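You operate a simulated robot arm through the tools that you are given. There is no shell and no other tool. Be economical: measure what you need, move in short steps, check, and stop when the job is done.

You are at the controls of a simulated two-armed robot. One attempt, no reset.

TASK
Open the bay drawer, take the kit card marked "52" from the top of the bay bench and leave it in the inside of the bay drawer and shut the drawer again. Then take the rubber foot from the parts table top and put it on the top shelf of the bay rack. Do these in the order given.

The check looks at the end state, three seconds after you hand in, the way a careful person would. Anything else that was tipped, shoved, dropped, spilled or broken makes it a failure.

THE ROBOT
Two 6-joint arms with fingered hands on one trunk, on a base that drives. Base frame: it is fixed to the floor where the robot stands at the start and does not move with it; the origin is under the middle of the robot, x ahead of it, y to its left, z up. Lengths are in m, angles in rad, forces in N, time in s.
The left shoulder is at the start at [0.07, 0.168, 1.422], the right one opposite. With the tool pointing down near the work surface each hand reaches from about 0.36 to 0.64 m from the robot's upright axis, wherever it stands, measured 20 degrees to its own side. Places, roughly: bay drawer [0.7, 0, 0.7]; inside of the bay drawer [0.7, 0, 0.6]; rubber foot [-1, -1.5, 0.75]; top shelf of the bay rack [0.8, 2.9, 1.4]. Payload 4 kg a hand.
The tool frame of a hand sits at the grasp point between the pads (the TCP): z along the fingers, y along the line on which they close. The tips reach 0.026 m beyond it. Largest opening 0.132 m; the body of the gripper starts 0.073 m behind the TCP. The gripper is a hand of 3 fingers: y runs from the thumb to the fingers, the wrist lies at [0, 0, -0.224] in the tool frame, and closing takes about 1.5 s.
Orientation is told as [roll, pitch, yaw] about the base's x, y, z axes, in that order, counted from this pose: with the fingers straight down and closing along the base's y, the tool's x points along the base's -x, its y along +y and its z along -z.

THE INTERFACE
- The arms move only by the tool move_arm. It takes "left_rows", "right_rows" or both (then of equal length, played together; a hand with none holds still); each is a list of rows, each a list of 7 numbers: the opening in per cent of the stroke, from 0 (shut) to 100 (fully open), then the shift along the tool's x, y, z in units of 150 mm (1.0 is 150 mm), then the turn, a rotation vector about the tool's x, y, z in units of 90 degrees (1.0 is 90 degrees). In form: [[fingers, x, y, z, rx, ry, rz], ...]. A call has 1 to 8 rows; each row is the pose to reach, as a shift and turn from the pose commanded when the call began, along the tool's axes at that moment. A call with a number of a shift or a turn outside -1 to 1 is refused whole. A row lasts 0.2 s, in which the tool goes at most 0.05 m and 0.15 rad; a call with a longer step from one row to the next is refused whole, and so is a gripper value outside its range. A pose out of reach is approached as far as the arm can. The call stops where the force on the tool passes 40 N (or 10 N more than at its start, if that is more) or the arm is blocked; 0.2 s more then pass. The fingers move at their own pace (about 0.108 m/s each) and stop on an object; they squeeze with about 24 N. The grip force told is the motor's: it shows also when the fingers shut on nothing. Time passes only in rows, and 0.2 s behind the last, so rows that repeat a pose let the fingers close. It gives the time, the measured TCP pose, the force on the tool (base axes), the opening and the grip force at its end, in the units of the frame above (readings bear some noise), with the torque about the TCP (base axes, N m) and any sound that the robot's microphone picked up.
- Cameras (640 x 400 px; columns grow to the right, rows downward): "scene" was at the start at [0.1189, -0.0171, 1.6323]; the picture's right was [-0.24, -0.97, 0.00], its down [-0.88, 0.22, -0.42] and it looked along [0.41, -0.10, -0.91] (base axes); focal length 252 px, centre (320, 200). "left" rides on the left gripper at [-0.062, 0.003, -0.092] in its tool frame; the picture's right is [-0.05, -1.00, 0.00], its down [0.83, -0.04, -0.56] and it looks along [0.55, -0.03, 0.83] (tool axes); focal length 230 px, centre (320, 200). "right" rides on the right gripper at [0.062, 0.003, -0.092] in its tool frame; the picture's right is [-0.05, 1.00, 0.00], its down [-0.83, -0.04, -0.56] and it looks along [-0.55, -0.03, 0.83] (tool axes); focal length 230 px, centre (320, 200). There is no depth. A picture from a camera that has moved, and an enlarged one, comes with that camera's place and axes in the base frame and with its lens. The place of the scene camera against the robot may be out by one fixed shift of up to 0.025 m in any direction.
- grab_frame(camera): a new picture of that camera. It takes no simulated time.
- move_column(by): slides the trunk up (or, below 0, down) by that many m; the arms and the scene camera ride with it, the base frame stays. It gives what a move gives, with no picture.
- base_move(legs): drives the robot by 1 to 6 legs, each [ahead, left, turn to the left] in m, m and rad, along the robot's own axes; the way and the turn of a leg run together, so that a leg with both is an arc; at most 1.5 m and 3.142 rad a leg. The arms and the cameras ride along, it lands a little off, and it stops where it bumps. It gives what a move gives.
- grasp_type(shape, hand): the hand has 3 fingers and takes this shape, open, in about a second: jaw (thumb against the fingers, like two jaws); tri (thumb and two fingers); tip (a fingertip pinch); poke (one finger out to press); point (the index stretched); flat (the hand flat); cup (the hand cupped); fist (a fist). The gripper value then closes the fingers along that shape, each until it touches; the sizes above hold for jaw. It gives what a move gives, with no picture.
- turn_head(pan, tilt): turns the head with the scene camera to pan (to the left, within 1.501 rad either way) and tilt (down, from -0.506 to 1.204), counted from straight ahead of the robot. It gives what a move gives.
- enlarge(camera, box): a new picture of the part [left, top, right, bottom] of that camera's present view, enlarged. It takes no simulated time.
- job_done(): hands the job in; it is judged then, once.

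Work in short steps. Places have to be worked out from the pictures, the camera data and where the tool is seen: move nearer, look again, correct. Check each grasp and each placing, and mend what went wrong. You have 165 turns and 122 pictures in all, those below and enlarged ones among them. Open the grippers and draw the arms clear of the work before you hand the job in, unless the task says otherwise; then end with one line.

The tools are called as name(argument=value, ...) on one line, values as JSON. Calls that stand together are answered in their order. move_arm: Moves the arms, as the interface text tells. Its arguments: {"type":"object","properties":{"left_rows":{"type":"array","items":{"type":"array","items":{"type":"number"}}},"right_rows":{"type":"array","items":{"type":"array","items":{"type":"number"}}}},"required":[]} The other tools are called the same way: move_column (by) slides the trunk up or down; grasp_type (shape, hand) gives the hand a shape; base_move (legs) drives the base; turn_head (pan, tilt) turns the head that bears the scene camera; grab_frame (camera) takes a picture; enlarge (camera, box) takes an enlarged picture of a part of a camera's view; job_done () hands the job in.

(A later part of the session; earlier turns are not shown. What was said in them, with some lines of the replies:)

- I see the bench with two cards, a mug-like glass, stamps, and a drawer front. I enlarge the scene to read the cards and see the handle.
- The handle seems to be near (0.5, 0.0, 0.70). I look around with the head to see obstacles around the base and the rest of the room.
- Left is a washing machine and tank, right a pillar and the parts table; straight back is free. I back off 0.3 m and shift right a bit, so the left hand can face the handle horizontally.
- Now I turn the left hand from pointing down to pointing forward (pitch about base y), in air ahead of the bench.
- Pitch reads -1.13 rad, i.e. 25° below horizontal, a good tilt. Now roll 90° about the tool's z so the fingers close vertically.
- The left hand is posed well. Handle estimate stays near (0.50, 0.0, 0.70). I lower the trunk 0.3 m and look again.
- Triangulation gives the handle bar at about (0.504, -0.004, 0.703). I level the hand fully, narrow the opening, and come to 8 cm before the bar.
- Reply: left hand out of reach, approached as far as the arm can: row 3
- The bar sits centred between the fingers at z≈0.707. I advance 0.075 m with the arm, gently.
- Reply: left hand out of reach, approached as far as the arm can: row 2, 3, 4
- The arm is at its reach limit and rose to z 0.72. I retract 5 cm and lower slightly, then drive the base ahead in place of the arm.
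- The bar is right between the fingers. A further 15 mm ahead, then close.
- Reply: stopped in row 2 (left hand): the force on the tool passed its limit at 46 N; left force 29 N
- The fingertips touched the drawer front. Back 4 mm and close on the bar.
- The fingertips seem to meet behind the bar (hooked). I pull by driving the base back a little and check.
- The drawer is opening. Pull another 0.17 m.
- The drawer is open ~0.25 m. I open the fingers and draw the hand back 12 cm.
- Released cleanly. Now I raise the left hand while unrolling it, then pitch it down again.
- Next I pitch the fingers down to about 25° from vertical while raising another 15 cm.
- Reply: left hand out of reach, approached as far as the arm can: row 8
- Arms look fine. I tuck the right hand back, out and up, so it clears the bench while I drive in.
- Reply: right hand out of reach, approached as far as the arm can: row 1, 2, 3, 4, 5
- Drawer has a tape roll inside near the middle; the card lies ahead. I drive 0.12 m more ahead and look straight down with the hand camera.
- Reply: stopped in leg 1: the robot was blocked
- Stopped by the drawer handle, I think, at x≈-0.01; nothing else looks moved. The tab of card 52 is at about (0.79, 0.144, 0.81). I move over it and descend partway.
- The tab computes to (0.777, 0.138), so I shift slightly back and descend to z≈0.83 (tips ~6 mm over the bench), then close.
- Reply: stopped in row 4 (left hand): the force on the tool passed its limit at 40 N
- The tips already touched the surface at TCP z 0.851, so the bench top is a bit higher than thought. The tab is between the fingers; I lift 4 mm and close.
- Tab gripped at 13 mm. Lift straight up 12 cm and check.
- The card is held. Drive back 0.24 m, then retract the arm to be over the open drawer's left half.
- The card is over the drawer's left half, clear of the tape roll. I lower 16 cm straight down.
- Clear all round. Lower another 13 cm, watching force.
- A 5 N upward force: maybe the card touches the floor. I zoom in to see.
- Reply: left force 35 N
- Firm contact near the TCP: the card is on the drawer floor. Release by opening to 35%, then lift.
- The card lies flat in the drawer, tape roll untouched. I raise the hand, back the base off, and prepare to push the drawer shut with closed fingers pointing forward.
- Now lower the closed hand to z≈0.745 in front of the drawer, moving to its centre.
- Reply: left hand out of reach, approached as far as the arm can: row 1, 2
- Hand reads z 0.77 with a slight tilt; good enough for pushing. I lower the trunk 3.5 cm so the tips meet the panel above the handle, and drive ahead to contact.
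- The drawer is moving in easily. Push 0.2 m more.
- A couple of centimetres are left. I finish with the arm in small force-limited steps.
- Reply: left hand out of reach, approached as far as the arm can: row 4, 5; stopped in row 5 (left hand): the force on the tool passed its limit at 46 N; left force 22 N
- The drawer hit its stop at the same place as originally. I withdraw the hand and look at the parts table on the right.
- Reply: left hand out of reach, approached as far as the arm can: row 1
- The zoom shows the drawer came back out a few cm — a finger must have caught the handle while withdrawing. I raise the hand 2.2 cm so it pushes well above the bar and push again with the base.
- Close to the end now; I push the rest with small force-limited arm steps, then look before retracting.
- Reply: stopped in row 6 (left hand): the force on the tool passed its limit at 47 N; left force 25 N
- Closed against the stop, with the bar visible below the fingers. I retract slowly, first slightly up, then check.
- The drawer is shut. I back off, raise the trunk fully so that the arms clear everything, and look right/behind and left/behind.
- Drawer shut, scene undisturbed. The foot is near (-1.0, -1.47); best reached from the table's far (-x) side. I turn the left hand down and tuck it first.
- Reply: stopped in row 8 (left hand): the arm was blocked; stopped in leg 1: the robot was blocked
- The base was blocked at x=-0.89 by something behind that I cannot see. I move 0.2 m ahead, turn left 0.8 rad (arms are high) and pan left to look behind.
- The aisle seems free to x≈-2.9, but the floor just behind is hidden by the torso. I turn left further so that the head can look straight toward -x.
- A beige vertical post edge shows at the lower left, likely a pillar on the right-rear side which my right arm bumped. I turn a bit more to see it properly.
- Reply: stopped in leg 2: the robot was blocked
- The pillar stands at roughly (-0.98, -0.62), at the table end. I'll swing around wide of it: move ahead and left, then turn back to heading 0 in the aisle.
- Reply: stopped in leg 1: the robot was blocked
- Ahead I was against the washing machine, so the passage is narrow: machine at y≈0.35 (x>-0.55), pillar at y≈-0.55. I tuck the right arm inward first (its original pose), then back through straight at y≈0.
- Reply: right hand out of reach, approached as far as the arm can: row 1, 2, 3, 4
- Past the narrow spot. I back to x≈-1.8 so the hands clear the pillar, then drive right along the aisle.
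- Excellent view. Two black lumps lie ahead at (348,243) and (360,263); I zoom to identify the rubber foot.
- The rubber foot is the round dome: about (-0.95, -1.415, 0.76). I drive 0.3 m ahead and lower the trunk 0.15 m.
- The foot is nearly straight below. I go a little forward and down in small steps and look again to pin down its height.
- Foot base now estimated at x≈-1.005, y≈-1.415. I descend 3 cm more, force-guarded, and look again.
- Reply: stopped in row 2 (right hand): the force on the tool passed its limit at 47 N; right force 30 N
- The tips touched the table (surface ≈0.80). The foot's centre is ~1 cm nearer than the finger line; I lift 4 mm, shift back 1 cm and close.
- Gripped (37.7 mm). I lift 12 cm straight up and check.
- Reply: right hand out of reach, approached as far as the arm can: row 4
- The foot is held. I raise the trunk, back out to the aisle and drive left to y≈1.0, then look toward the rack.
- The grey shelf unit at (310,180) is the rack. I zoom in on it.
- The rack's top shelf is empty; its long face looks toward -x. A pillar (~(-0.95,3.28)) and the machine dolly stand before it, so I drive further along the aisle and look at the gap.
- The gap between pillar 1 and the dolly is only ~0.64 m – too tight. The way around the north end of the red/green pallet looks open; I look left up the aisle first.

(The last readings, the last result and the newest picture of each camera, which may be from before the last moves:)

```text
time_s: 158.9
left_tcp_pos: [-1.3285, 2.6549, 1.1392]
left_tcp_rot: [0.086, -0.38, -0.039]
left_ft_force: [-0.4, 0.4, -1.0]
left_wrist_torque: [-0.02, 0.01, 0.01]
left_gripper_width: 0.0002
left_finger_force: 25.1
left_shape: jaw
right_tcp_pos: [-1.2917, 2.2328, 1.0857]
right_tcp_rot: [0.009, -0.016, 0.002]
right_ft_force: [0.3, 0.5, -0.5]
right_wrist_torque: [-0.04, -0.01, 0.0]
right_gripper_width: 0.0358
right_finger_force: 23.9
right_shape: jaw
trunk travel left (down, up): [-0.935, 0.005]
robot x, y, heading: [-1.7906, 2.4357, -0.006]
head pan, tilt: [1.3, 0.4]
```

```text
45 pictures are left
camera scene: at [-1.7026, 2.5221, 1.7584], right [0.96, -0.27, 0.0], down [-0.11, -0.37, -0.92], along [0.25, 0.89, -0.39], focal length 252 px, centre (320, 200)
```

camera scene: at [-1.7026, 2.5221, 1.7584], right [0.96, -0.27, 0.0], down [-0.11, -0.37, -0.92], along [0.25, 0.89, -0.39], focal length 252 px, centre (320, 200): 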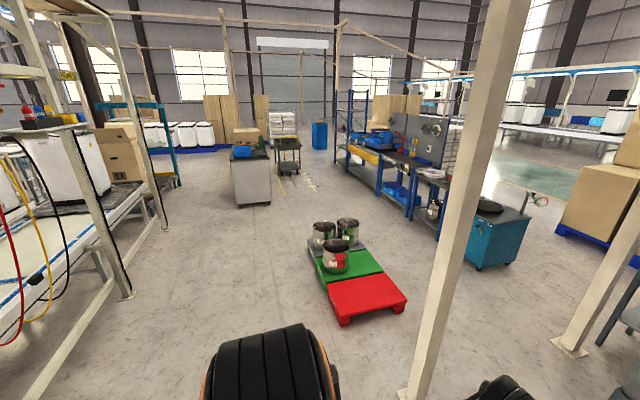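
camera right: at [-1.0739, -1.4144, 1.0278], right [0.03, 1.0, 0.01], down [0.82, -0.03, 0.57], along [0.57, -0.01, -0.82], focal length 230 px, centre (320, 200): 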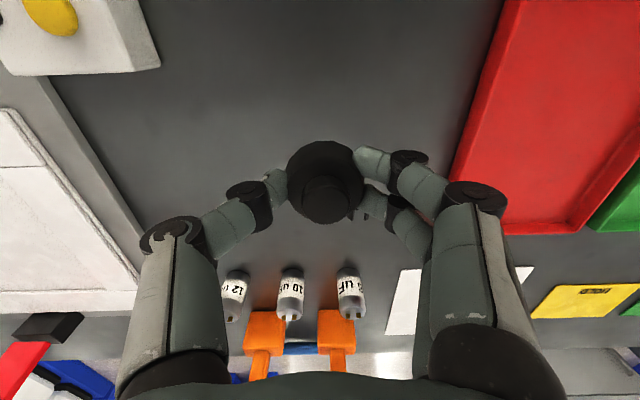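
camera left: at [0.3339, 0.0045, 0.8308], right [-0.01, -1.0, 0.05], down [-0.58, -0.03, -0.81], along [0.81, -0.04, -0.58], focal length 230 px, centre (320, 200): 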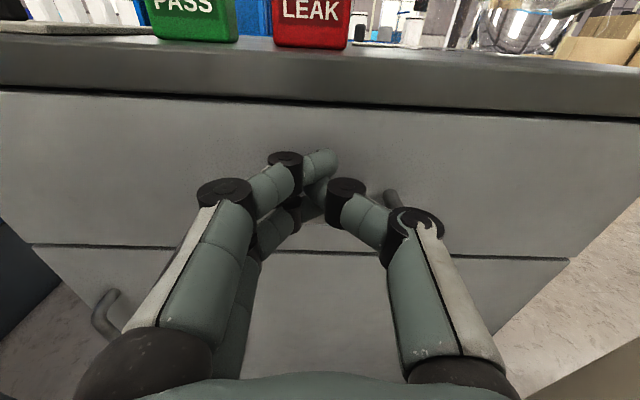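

Pallet spans x -1.16..-0.48, y 3.95..5.0; there is a ~0.85 m corridor east of it. I drive to y≈5.5, turn to face -y, and look.

base_move(legs=[[0, 1.5, 0], [0, 1.5, 0], [0, 0.1, 0], [0, 0, -1.56]])

turn_head(pan=0.7, tilt=0.5)

grab_frame(camera="scene")

```text
time_s: 177.9
left_tcp_pos: [-1.5532, 5.0488, 1.1389]
left_tcp_rot: [0.086, -0.38, -1.651]
left_ft_force: [0.0, -0.5, 0.3]
left_wrist_torque: [0.02, 0.0, -0.03]
left_gripper_width: 0.0
left_finger_force: 23.9
left_shape: jaw
right_tcp_pos: [-1.9765, 5.0299, 1.0858]
right_tcp_rot: [0.009, -0.017, -1.61]
right_ft_force: [-0.1, 0.2, -0.2]
right_wrist_torque: [-0.02, -0.02, -0.04]
right_gripper_width: 0.0356
right_finger_force: 23.9
right_shape: jaw
trunk travel left (down, up): [-0.935, 0.005]
robot x, y, heading: [-1.7522, 5.5168, -1.614]
head pan, tilt: [1.3, 0.4]
```

```text
time_s: 178.9
left_tcp_pos: [-1.5525, 5.0493, 1.1401]
left_tcp_rot: [0.086, -0.38, -1.651]
left_ft_force: [0.0, 0.6, 0.0]
left_wrist_torque: [0.05, -0.04, -0.04]
left_gripper_width: 0.0001
left_finger_force: 24.5
left_shape: jaw
right_tcp_pos: [-1.9778, 5.0307, 1.0863]
right_tcp_rot: [0.009, -0.017, -1.609]
right_ft_force: [0.1, 0.8, -1.0]
right_wrist_torque: [0.03, -0.01, -0.02]
right_gripper_width: 0.0355
right_finger_force: 24.1
right_shape: jaw
trunk travel left (down, up): [-0.935, 0.005]
robot x, y, heading: [-1.7545, 5.521, -1.621]
head pan, tilt: [0.7, 0.499]
```

```text
44 pictures are left
camera scene: at [-1.6918, 5.3937, 1.7492], right [-0.79, -0.61, 0.0], down [-0.29, 0.38, -0.88], along [0.53, -0.7, -0.48], focal length 252 px, centre (320, 200)
```

scene: 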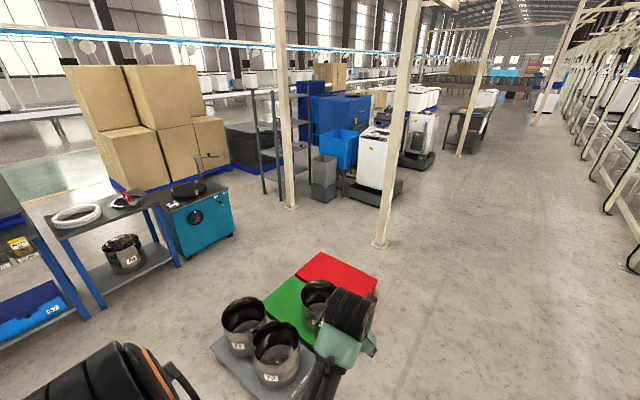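

Corridor confirmed: pallet edge at x≈-0.5, benches at x≈0.52. I straighten, slide left to x≈-0.02, then drive ahead (toward -y) to y≈3.55.

base_move(legs=[[0, 0, 0.05], [0, 1.4, 0], [0, 0.33, 0]])

turn_head(pan=0.0, tilt=0.6)

grab_frame(camera="scene")

```text
time_s: 188.1
left_tcp_pos: [0.2028, 5.0645, 1.1406]
left_tcp_rot: [0.087, -0.382, -1.599]
left_ft_force: [-0.1, -0.1, -0.2]
left_wrist_torque: [0.0, -0.03, 0.02]
left_gripper_width: 0.0001
left_finger_force: 24.1
left_shape: jaw
right_tcp_pos: [-0.2182, 5.0238, 1.0852]
right_tcp_rot: [0.009, -0.016, -1.556]
right_ft_force: [-0.6, 0.0, -0.2]
right_wrist_torque: [-0.03, -0.02, -0.01]
right_gripper_width: 0.0355
right_finger_force: 24.1
right_shape: jaw
trunk travel left (down, up): [-0.935, 0.005]
robot x, y, heading: [-0.0185, 5.5253, -1.567]
head pan, tilt: [0.7, 0.499]
```

```text
time_s: 189.2
left_tcp_pos: [0.2044, 5.067, 1.1399]
left_tcp_rot: [0.086, -0.379, -1.598]
left_ft_force: [0.4, 0.5, -0.2]
left_wrist_torque: [0.0, -0.02, -0.02]
left_gripper_width: 0.0
left_finger_force: 24.3
left_shape: jaw
right_tcp_pos: [-0.2159, 5.0245, 1.0851]
right_tcp_rot: [0.009, -0.018, -1.556]
right_ft_force: [0.1, -0.7, -0.2]
right_wrist_torque: [-0.01, 0.03, 0.02]
right_gripper_width: 0.0356
right_finger_force: 23.9
right_shape: jaw
trunk travel left (down, up): [-0.935, 0.005]
robot x, y, heading: [-0.0178, 5.5229, -1.565]
head pan, tilt: [0.0, 0.6]
```

```text
43 pictures are left
camera scene: at [-0.0096, 5.3829, 1.7401], right [-1.0, -0.01, 0.0], down [0.0, 0.56, -0.83], along [0.01, -0.83, -0.56], focal length 252 px, centre (320, 200)
```

scene: 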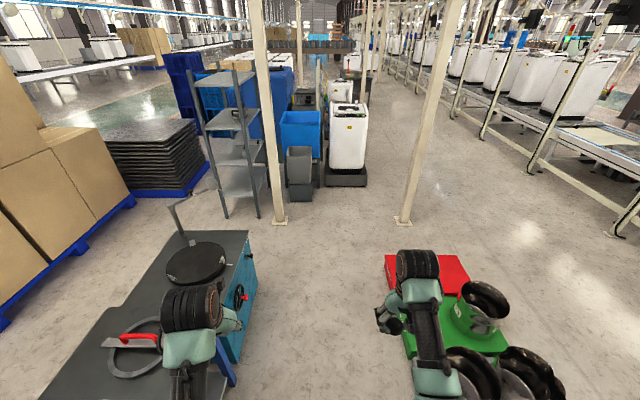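

All positions agree: pillar 2 at (0.45,3.2), rack behind it at x≥0.65, y 2.6–3.12. I drive south to y≈3.6, shift to x≈-0.25 and turn to face +x.

base_move(legs=[[1.0, 0, 0], [0.92, 0, 0], [0, -0.22, 0], [0, 0, 1.565]])

turn_head(pan=-0.3, tilt=0.5)

grab_frame(camera="scene")

```text
time_s: 204.1
left_tcp_pos: [0.2318, 3.8197, 1.14]
left_tcp_rot: [0.086, -0.381, 0.011]
left_ft_force: [-0.2, 1.1, 0.0]
left_wrist_torque: [-0.01, -0.01, 0.02]
left_gripper_width: 0.0001
left_finger_force: 24.1
left_shape: jaw
right_tcp_pos: [0.2906, 3.3986, 1.0869]
right_tcp_rot: [0.008, -0.017, 0.054]
right_ft_force: [0.8, 0.3, -0.3]
right_wrist_torque: [0.02, -0.02, -0.03]
right_gripper_width: 0.0356
right_finger_force: 24.2
right_shape: jaw
trunk travel left (down, up): [-0.935, 0.005]
robot x, y, heading: [-0.2127, 3.5722, 0.045]
head pan, tilt: [0.0, 0.6]
```

```text
time_s: 204.9
left_tcp_pos: [0.2306, 3.8194, 1.1398]
left_tcp_rot: [0.083, -0.381, 0.014]
left_ft_force: [0.5, 0.0, -0.4]
left_wrist_torque: [0.01, 0.02, -0.03]
left_gripper_width: 0.0
left_finger_force: 24.1
left_shape: jaw
right_tcp_pos: [0.2908, 3.3984, 1.0851]
right_tcp_rot: [0.007, -0.015, 0.054]
right_ft_force: [-0.7, -1.1, -0.5]
right_wrist_torque: [0.03, -0.02, 0.02]
right_gripper_width: 0.0354
right_finger_force: 24.1
right_shape: jaw
trunk travel left (down, up): [-0.935, 0.005]
robot x, y, heading: [-0.2149, 3.5772, 0.046]
head pan, tilt: [-0.3, 0.499]
```

```text
42 pictures are left
camera scene: at [-0.0694, 3.5525, 1.7492], right [-0.25, -0.97, 0.0], down [-0.46, 0.12, -0.88], along [0.85, -0.22, -0.48], focal length 252 px, centre (320, 200)
```

scene: 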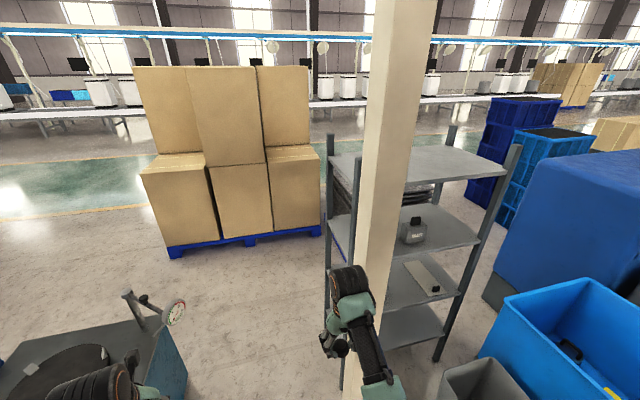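

The shelf spans roughly x 0.55–0.93, y 2.65–3.2; pillar 2 stands just before its north end. I straighten, back 6 cm and slide right to y≈3.2, keeping hands in front of the pillar.

base_move(legs=[[-0.07, 0, -0.046], [0, -0.37, 0]])

grab_frame(camera="scene")

```text
time_s: 207.9
left_tcp_pos: [0.1707, 3.4227, 1.1395]
left_tcp_rot: [0.083, -0.379, -0.038]
left_ft_force: [0.8, -1.0, 0.2]
left_wrist_torque: [0.02, 0.0, -0.02]
left_gripper_width: 0.0002
left_finger_force: 23.9
left_shape: jaw
right_tcp_pos: [0.2081, 2.9991, 1.0853]
right_tcp_rot: [0.008, -0.019, 0.002]
right_ft_force: [-0.1, 0.6, -0.1]
right_wrist_torque: [-0.02, -0.04, 0.0]
right_gripper_width: 0.0357
right_finger_force: 24.5
right_shape: jaw
trunk travel left (down, up): [-0.935, 0.005]
robot x, y, heading: [-0.2899, 3.1957, -0.007]
head pan, tilt: [-0.3, 0.499]
```

```text
41 pictures are left
camera scene: at [-0.143, 3.1729, 1.7492], right [-0.3, -0.95, 0.0], down [-0.46, 0.14, -0.88], along [0.84, -0.27, -0.48], focal length 252 px, centre (320, 200)
```

scene: 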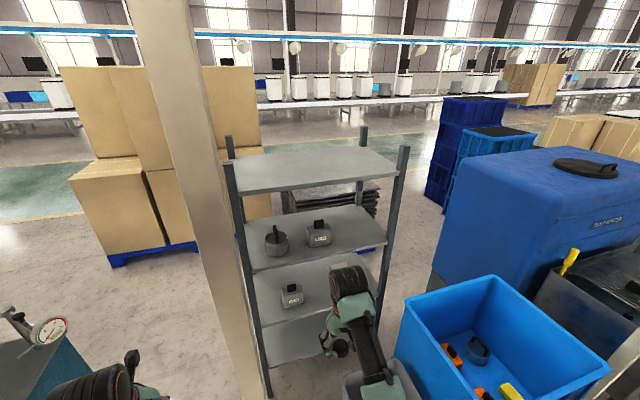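

Triangulating gives the shelf at z≈1.35–1.4, x 0.63–1.07, y 2.6–3.2. I now raise the right hand in three steps to above shelf height, tilting it forward ~30°.

move_arm(right_rows=[[0, 0, 0, -0.25, 0, 0, 0], [0, 0, 0, -0.5, 0, 0, 0], [0, 0, 0, -0.75, 0, 0, 0], [0, 0, 0, -1, 0, 0, 0]])

move_arm(right_rows=[[0, 0, 0, -0.25, 0, -0.08, 0], [0, 0, 0, -0.5, 0, -0.16, 0], [0, 0, 0, -0.75, 0, -0.24, 0], [0, 0, 0, -1, 0, -0.33, 0]])

```text
time_s: 208.9
left_tcp_pos: [0.1701, 3.4206, 1.1402]
left_tcp_rot: [0.084, -0.38, -0.04]
left_ft_force: [-0.1, 0.1, 1.1]
left_wrist_torque: [0.0, -0.05, -0.02]
left_gripper_width: 0.0002
left_finger_force: 24.1
left_shape: jaw
right_tcp_pos: [0.2524, 3.013, 1.1109]
right_tcp_rot: [0.009, -0.017, 0.002]
right_ft_force: [0.7, 0.2, 0.2]
right_wrist_torque: [-0.01, 0.02, 0.02]
right_gripper_width: 0.035
right_finger_force: 24.2
right_shape: jaw
right hand out of reach, approached as far as the arm can: row 1, 2, 3, 4
trunk travel left (down, up): [-0.935, 0.005]
robot x, y, heading: [-0.2885, 3.2016, -0.006]
head pan, tilt: [-0.3, 0.499]
```

```text
time_s: 210.1
left_tcp_pos: [0.1698, 3.4205, 1.1408]
left_tcp_rot: [0.084, -0.382, -0.039]
left_ft_force: [0.6, 0.2, 0.1]
left_wrist_torque: [0.04, -0.02, -0.02]
left_gripper_width: 0.0
left_finger_force: 23.8
left_shape: jaw
right_tcp_pos: [0.2593, 2.9856, 1.2603]
right_tcp_rot: [-0.074, -0.559, 0.014]
right_ft_force: [-0.3, 0.5, 0.1]
right_wrist_torque: [-0.01, 0.01, -0.03]
right_gripper_width: 0.0353
right_finger_force: 23.7
right_shape: jaw
trunk travel left (down, up): [-0.935, 0.005]
robot x, y, heading: [-0.2917, 3.2021, -0.005]
head pan, tilt: [-0.3, 0.499]
stopped in row 4 (right hand): the arm was blocked; the commanded pose is now the measured one
```

The wrist cannot go higher with a steep tool; I tilt further forward while moving ahead and up.

move_arm(right_rows=[[0, -0.18, -0.06, -0.04, 0, -0.07, 0], [0, -0.36, -0.13, -0.08, 0, -0.14, 0], [0, -0.55, -0.2, -0.12, 0, -0.21, 0], [0, -0.74, -0.26, -0.16, 0, -0.28, 0], [0, -0.92, -0.33, -0.21, 0, -0.33, 0]])

grab_frame(camera="scene")

```text
time_s: 211.3
left_tcp_pos: [0.1709, 3.4196, 1.1409]
left_tcp_rot: [0.085, -0.38, -0.04]
left_ft_force: [0.6, 0.3, 0.0]
left_wrist_torque: [0.02, -0.01, 0.01]
left_gripper_width: 0.0002
left_finger_force: 23.8
left_shape: jaw
right_tcp_pos: [0.3585, 2.9375, 1.3618]
right_tcp_rot: [-0.123, -1.072, 0.082]
right_ft_force: [0.6, -0.2, -0.7]
right_wrist_torque: [0.0, -0.02, -0.02]
right_gripper_width: 0.0352
right_finger_force: 24.1
right_shape: jaw
trunk travel left (down, up): [-0.935, 0.005]
robot x, y, heading: [-0.288, 3.2032, -0.005]
head pan, tilt: [-0.3, 0.499]
```

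```text
40 pictures are left
camera scene: at [-0.1428, 3.1686, 1.7491], right [-0.3, -0.95, 0.0], down [-0.46, 0.15, -0.88], along [0.84, -0.27, -0.48], focal length 252 px, centre (320, 200)
```

scene: 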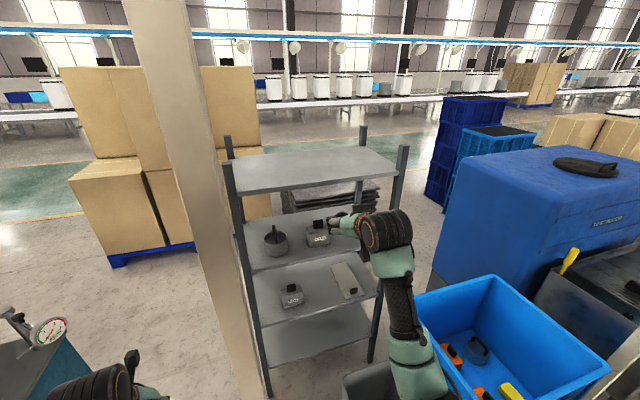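

Good. Now raise another 13 cm and 6 cm ahead to get above shelf level.

move_arm(right_rows=[[0, -0.2, 0, 0.0, 0, 0, 0], [0, -0.4, 0, 0.0, 0, 0, 0], [0, -0.6, 0, 0.0, 0, 0, 0], [0, -0.8, 0, 0.0, 0, 0, 0], [0, -0.97, 0, 0.0, 0, 0, 0]])

grab_frame(camera="right")

grab_frame(camera="scene")

```text
time_s: 212.5
left_tcp_pos: [0.1699, 3.4209, 1.1396]
left_tcp_rot: [0.082, -0.38, -0.039]
left_ft_force: [1.1, -0.2, 0.0]
left_wrist_torque: [-0.04, 0.02, 0.02]
left_gripper_width: 0.0
left_finger_force: 23.9
left_shape: jaw
right_tcp_pos: [0.4273, 2.9465, 1.4885]
right_tcp_rot: [-0.126, -1.071, 0.083]
right_ft_force: [-0.8, 0.4, -0.4]
right_wrist_torque: [0.03, -0.04, 0.03]
right_gripper_width: 0.0352
right_finger_force: 24.0
right_shape: jaw
trunk travel left (down, up): [-0.935, 0.005]
robot x, y, heading: [-0.2886, 3.1978, -0.006]
head pan, tilt: [-0.3, 0.499]
```

```text
39 pictures are left
camera right: at [0.3169, 2.9513, 1.4797], right [0.05, 1.0, -0.01], down [-0.09, 0.02, 1.0], along [0.99, -0.05, 0.09], focal length 230 px, centre (320, 200)
```

right: 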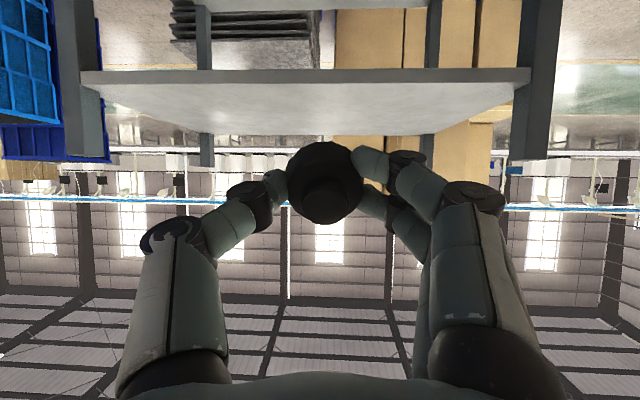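

```text
38 pictures are left
camera scene: at [-0.1426, 3.1703, 1.7491], right [-0.3, -0.95, 0.0], down [-0.46, 0.14, -0.88], along [0.84, -0.27, -0.48], focal length 252 px, centre (320, 200)
```

scene: 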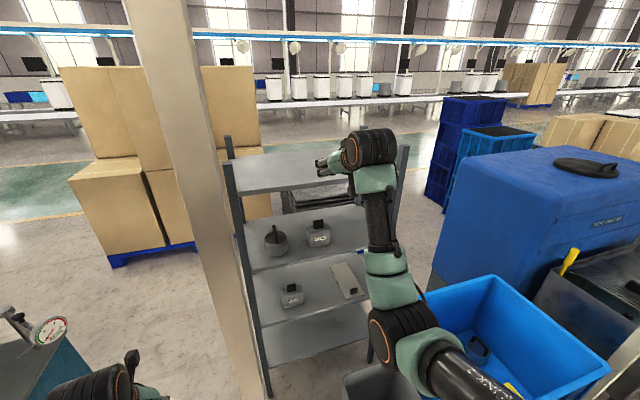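

The hand camera resolves the shelf: surface z≈1.35, front edge x≈0.635, depth ~0.32, y 2.62–3.22. I drive 0.27 m ahead (5 cm left for bin clearance) with the hand above the shelf.

base_move(legs=[[0.0, 0.05, 0], [0.27, 0, 0.005]])

grab_frame(camera="scene")

grab_frame(camera="right")

```text
time_s: 214.9
left_tcp_pos: [0.4345, 3.4708, 1.1415]
left_tcp_rot: [0.084, -0.382, -0.035]
left_ft_force: [-1.4, -0.2, -0.2]
left_wrist_torque: [0.02, -0.02, 0.0]
left_gripper_width: 0.0
left_finger_force: 23.8
left_shape: jaw
right_tcp_pos: [0.6925, 2.9975, 1.4911]
right_tcp_rot: [-0.126, -1.076, 0.089]
right_ft_force: [0.5, 0.7, 0.1]
right_wrist_torque: [-0.01, 0.02, 0.0]
right_gripper_width: 0.0353
right_finger_force: 24.4
right_shape: jaw
trunk travel left (down, up): [-0.935, 0.005]
robot x, y, heading: [-0.0245, 3.2486, -0.001]
head pan, tilt: [-0.3, 0.499]
```

```text
37 pictures are left
camera scene: at [0.1206, 3.2186, 1.7496], right [-0.3, -0.95, 0.0], down [-0.45, 0.14, -0.88], along [0.84, -0.26, -0.48], focal length 252 px, centre (320, 200)
```

scene: 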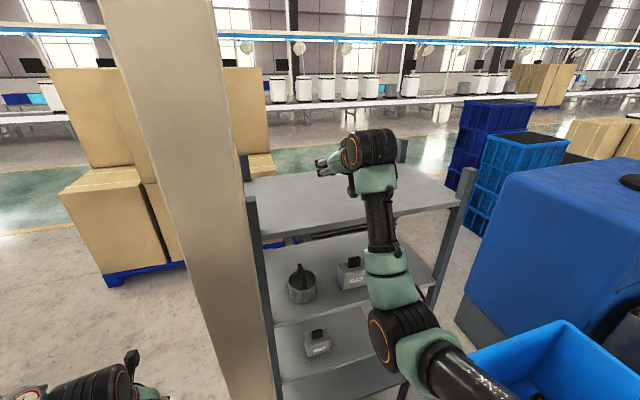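

```text
36 pictures are left
camera right: at [0.5813, 3.0015, 1.4815], right [0.05, 1.0, -0.01], down [-0.1, 0.02, 1.0], along [0.99, -0.05, 0.1], focal length 230 px, centre (320, 200)
```

right: 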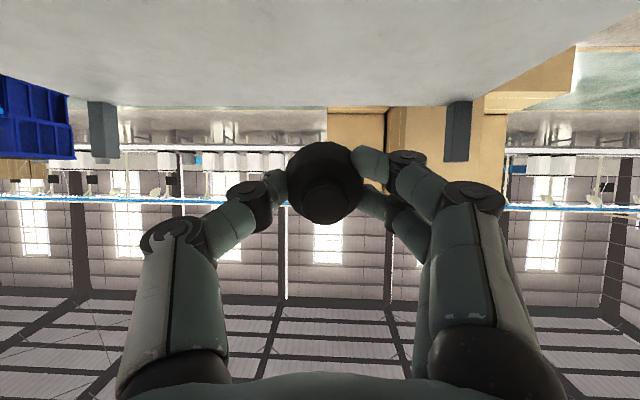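

Now over the shelf (its back edge is well beyond). I bring the TCP to (0.76, 2.93, 1.43) while steepening the tool to ~35° from vertical.

move_arm(right_rows=[[0, 0.03, -0.1, 0.13, 0, 0, 0], [0, 0.06, -0.2, 0.27, 0, 0.06, 0], [0, 0.09, -0.3, 0.4, 0, 0.12, 0], [0, 0.11, -0.4, 0.54, 0, 0.18, 0], [0, 0.13, -0.4, 0.56, 0, 0.24, 0], [0, 0.14, -0.4, 0.57, 0, 0.3, 0]])

grab_frame(camera="right")

enlarge(camera="scene", box=[220, 100, 480, 260])

```text
time_s: 216.3
left_tcp_pos: [0.4384, 3.4714, 1.1401]
left_tcp_rot: [0.084, -0.381, -0.035]
left_ft_force: [0.5, 0.3, 0.5]
left_wrist_torque: [-0.05, 0.0, -0.03]
left_gripper_width: 0.0001
left_finger_force: 24.1
left_shape: jaw
right_tcp_pos: [0.759, 2.9331, 1.4346]
right_tcp_rot: [-0.074, -0.602, 0.019]
right_ft_force: [-0.3, 0.1, -0.5]
right_wrist_torque: [-0.01, 0.02, -0.02]
right_gripper_width: 0.0351
right_finger_force: 23.9
right_shape: jaw
trunk travel left (down, up): [-0.935, 0.005]
robot x, y, heading: [-0.0212, 3.2458, -0.004]
head pan, tilt: [-0.3, 0.499]
```

```text
35 pictures are left
camera right: at [0.6559, 2.9413, 1.4757], right [0.06, 1.0, -0.03], down [0.37, 0.0, 0.93], along [0.93, -0.07, -0.37], focal length 230 px, centre (320, 200)
```

right: 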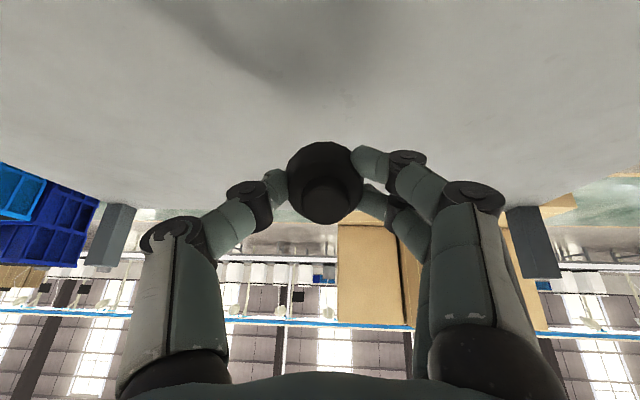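

```text
2.46 times, centred on (350, 180) of scene
camera zoom: at [0.1246, 3.2197, 1.7492], right [-0.3, -0.95, 0.0], down [-0.46, 0.14, -0.88], along [0.84, -0.26, -0.48], focal length 621 px, centre (246, 249)
```

zoom: 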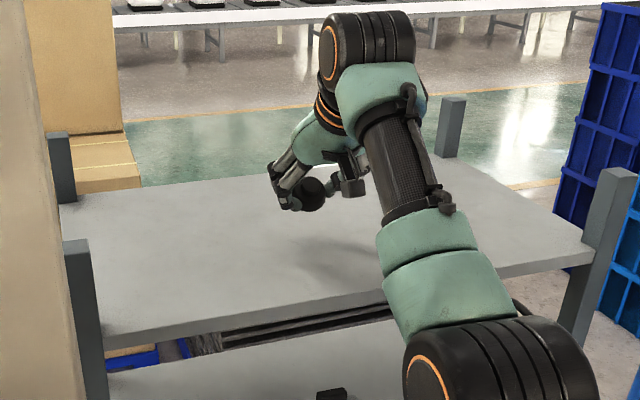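

The foot hovers over the middle of the shelf. I steepen a bit more and descend 3 cm.

move_arm(right_rows=[[0, 0.04, 0, 0.05, 0, 0.05, 0], [0, 0.08, 0, 0.1, 0, 0.1, 0], [0, 0.113, 0, 0.165, 0, 0.17, 0], [0, 0.113, 0, 0.165, 0, 0.17, 0]])

grab_frame(camera="right")

```text
time_s: 217.3
left_tcp_pos: [0.4365, 3.4698, 1.139]
left_tcp_rot: [0.086, -0.381, -0.036]
left_ft_force: [0.1, 0.3, 0.3]
left_wrist_torque: [0.03, -0.01, 0.03]
left_gripper_width: 0.0
left_finger_force: 23.9
left_shape: jaw
right_tcp_pos: [0.7425, 2.9307, 1.4026]
right_tcp_rot: [-0.063, -0.337, -0.002]
right_ft_force: [-0.4, 0.5, 0.1]
right_wrist_torque: [-0.02, 0.01, -0.01]
right_gripper_width: 0.0355
right_finger_force: 24.5
right_shape: jaw
right hand out of reach, approached as far as the arm can: row 3, 4
trunk travel left (down, up): [-0.935, 0.005]
robot x, y, heading: [-0.026, 3.2513, -0.004]
head pan, tilt: [-0.3, 0.499]
```

```text
33 pictures are left
camera right: at [0.6554, 2.9405, 1.4695], right [0.07, 1.0, -0.04], down [0.6, -0.01, 0.8], along [0.8, -0.08, -0.6], focal length 230 px, centre (320, 200)
```

right: 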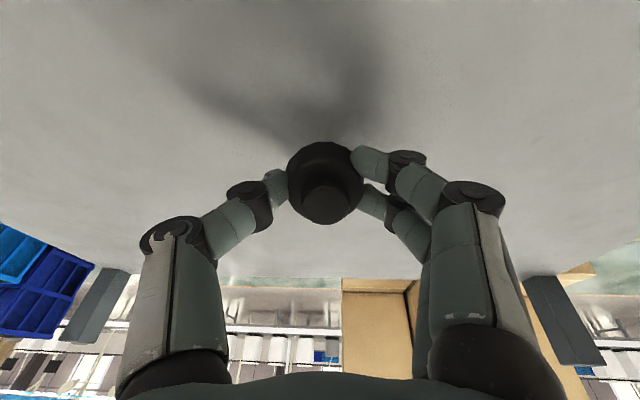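

Tilt is now 19°, TCP 5 cm over the shelf. I descend in small steps until contact.

move_arm(right_rows=[[0, 0.02, 0, 0.06, 0, 0, 0], [0, 0.035, 0, 0.1, 0, 0, 0], [0, 0.05, 0, 0.14, 0, 0, 0], [0, 0.062, 0, 0.18, 0, 0, 0]])

grab_frame(camera="right")

```text
time_s: 218.3
left_tcp_pos: [0.4358, 3.4697, 1.1413]
left_tcp_rot: [0.082, -0.382, -0.037]
left_ft_force: [-0.4, 0.2, 0.8]
left_wrist_torque: [0.04, 0.03, -0.01]
left_gripper_width: 0.0
left_finger_force: 23.9
left_shape: jaw
right_tcp_pos: [0.7432, 2.9321, 1.3801]
right_tcp_rot: [-0.063, -0.351, -0.002]
right_ft_force: [6.0, -2.4, 18.9]
right_wrist_torque: [0.16, -0.03, -0.05]
right_gripper_width: 0.0356
right_finger_force: 24.1
right_shape: jaw
trunk travel left (down, up): [-0.935, 0.005]
robot x, y, heading: [-0.0207, 3.2464, -0.007]
head pan, tilt: [-0.3, 0.499]
```

```text
32 pictures are left
camera right: at [0.6543, 2.9417, 1.4462], right [0.07, 1.0, -0.04], down [0.59, -0.01, 0.81], along [0.8, -0.08, -0.59], focal length 230 px, centre (320, 200)
```

right: 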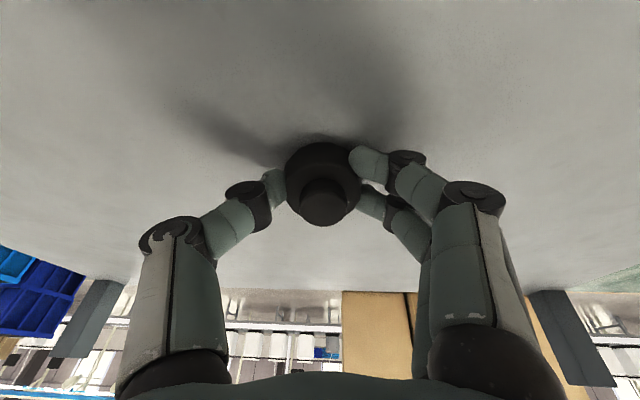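

Contact (19 N) at z 1.380, as expected: the foot stands on the shelf. I open slowly, then check before lifting.

move_arm(right_rows=[[20, -0.004, 0, -0.015, 0, 0, 0], [35, -0.004, 0, -0.015, 0, 0, 0], [50, -0.004, 0, -0.015, 0, 0, 0], [60, -0.004, 0, -0.015, 0, 0, 0], [60, -0.004, 0, -0.015, 0, 0, 0]])

grab_frame(camera="right")

```text
time_s: 219.5
left_tcp_pos: [0.4347, 3.4691, 1.1414]
left_tcp_rot: [0.084, -0.383, -0.036]
left_ft_force: [-1.1, 0.2, 0.4]
left_wrist_torque: [-0.01, 0.02, 0.0]
left_gripper_width: 0.0
left_finger_force: 24.1
left_shape: jaw
right_tcp_pos: [0.7397, 2.9309, 1.3786]
right_tcp_rot: [-0.065, -0.34, -0.003]
right_ft_force: [1.9, -6.1, 16.4]
right_wrist_torque: [0.18, 0.1, -0.03]
right_gripper_width: 0.071
right_finger_force: 0.1
right_shape: jaw
trunk travel left (down, up): [-0.935, 0.005]
robot x, y, heading: [-0.0226, 3.2519, -0.003]
head pan, tilt: [-0.3, 0.499]
```

```text
31 pictures are left
camera right: at [0.6522, 2.94, 1.4452], right [0.07, 1.0, -0.04], down [0.6, -0.01, 0.8], along [0.8, -0.08, -0.6], focal length 230 px, centre (320, 200)
```

right: 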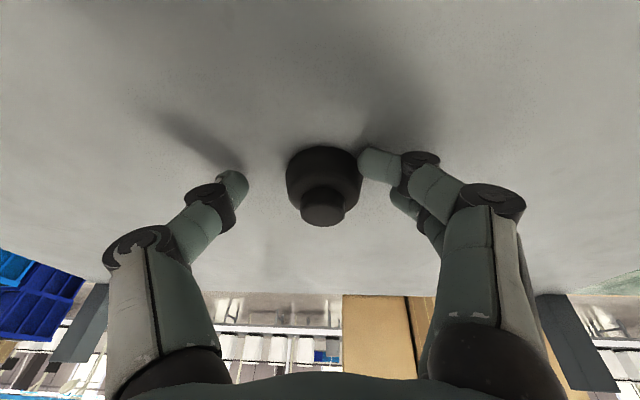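

The foot sits flat. I open wider, shift 1 cm toward +y off the touching finger, then lift.

move_arm(right_rows=[[85, -0.01, 0.02, -0.03, 0, 0, 0], [90, -0.01, 0.04, -0.03, 0, 0, 0], [90, -0.02, 0.06, -0.06, 0, 0, 0], [90, -0.04, 0.06, -0.15, 0, 0, 0], [90, -0.1, 0.06, -0.35, 0, 0, 0], [90, -0.16, 0.06, -0.5, 0, 0, 0]])

grab_frame(camera="right")

```text
time_s: 220.9
left_tcp_pos: [0.4363, 3.4708, 1.1405]
left_tcp_rot: [0.085, -0.38, -0.033]
left_ft_force: [0.7, 0.3, -0.1]
left_wrist_torque: [0.0, -0.04, 0.0]
left_gripper_width: 0.0
left_finger_force: 24.1
left_shape: jaw
right_tcp_pos: [0.7324, 2.9492, 1.4513]
right_tcp_rot: [-0.063, -0.334, -0.003]
right_ft_force: [0.2, 0.4, 0.6]
right_wrist_torque: [0.03, -0.02, 0.01]
right_gripper_width: 0.1187
right_finger_force: 0.1
right_shape: jaw
right hand out of reach, approached as far as the arm can: row 6
trunk travel left (down, up): [-0.935, 0.005]
robot x, y, heading: [-0.0219, 3.2495, -0.001]
head pan, tilt: [-0.3, 0.499]
```

```text
30 pictures are left
camera right: at [0.6437, 2.957, 1.5186], right [0.07, 1.0, -0.04], down [0.6, -0.01, 0.8], along [0.8, -0.08, -0.6], focal length 230 px, centre (320, 200)
```

right: 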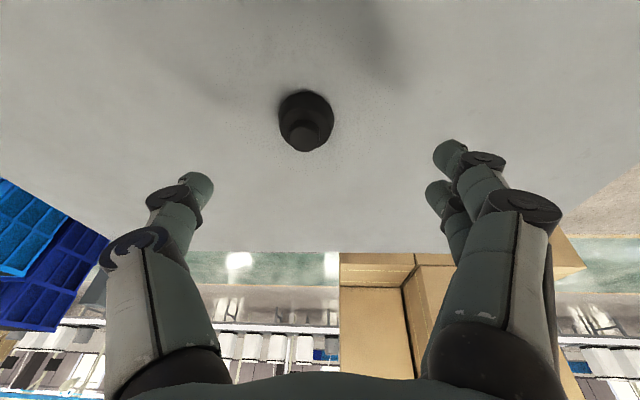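

The foot stands freely on the shelf. I drive the base straight back 0.28 m so the arms clear the rack, and take a last look.

base_move(legs=[[-0.28, 0, 0]])

grab_frame(camera="scene")

```text
time_s: 222.9
left_tcp_pos: [0.1596, 3.4678, 1.1394]
left_tcp_rot: [0.085, -0.379, -0.042]
left_ft_force: [0.2, 0.2, 0.6]
left_wrist_torque: [0.0, 0.04, 0.04]
left_gripper_width: 0.0001
left_finger_force: 24.4
left_shape: jaw
right_tcp_pos: [0.4514, 2.944, 1.4495]
right_tcp_rot: [-0.062, -0.333, -0.011]
right_ft_force: [0.6, 0.0, -0.4]
right_wrist_torque: [0.0, 0.02, -0.01]
right_gripper_width: 0.1186
right_finger_force: 0.0
right_shape: jaw
trunk travel left (down, up): [-0.935, 0.005]
robot x, y, heading: [-0.3042, 3.2486, -0.009]
head pan, tilt: [-0.3, 0.499]
```

```text
29 pictures are left
camera scene: at [-0.1541, 3.2192, 1.7488], right [-0.31, -0.95, 0.0], down [-0.46, 0.15, -0.88], along [0.83, -0.27, -0.48], focal length 252 px, centre (320, 200)
```

scene: 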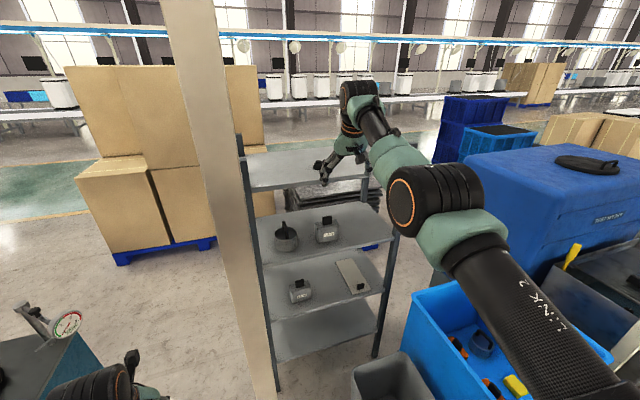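

I open the left gripper and verify the foot with the right hand camera.

move_arm(left_rows=[[80, 0, 0, 0, 0, 0, 0], [80, 0, 0, 0, 0, 0, 0], [80, 0, 0, 0, 0, 0, 0], [80, 0, 0, 0, 0, 0, 0]])

grab_frame(camera="right")

```text
time_s: 223.9
left_tcp_pos: [0.1563, 3.4697, 1.1395]
left_tcp_rot: [0.084, -0.382, -0.043]
left_ft_force: [-0.7, -0.6, 0.1]
left_wrist_torque: [-0.01, 0.0, -0.02]
left_gripper_width: 0.1053
left_finger_force: 0.1
left_shape: jaw
right_tcp_pos: [0.4489, 2.9446, 1.4517]
right_tcp_rot: [-0.062, -0.339, -0.008]
right_ft_force: [-0.8, -0.3, 0.3]
right_wrist_torque: [0.04, -0.02, -0.04]
right_gripper_width: 0.1186
right_finger_force: 0.1
right_shape: jaw
trunk travel left (down, up): [-0.935, 0.005]
robot x, y, heading: [-0.3044, 3.2495, -0.013]
head pan, tilt: [-0.3, 0.499]
```

```text
28 pictures are left
camera right: at [0.3597, 2.9533, 1.5187], right [0.08, 1.0, -0.04], down [0.6, -0.01, 0.8], along [0.8, -0.09, -0.6], focal length 230 px, centre (320, 200)
```

right: 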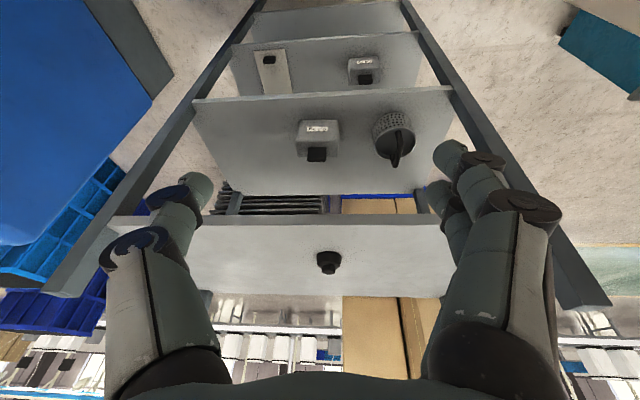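

The foot stands upright in the middle of the top shelf. The hands are open and clear of the rack, and the drawer was shut with card 52 inside when I last looked, so I hand in.

job_done()

```text
The job is handed in.
```

I handed the job in: kit card 52 is inside the shut bay drawer, and the rubber foot stands upright on the top shelf of the bay rack.
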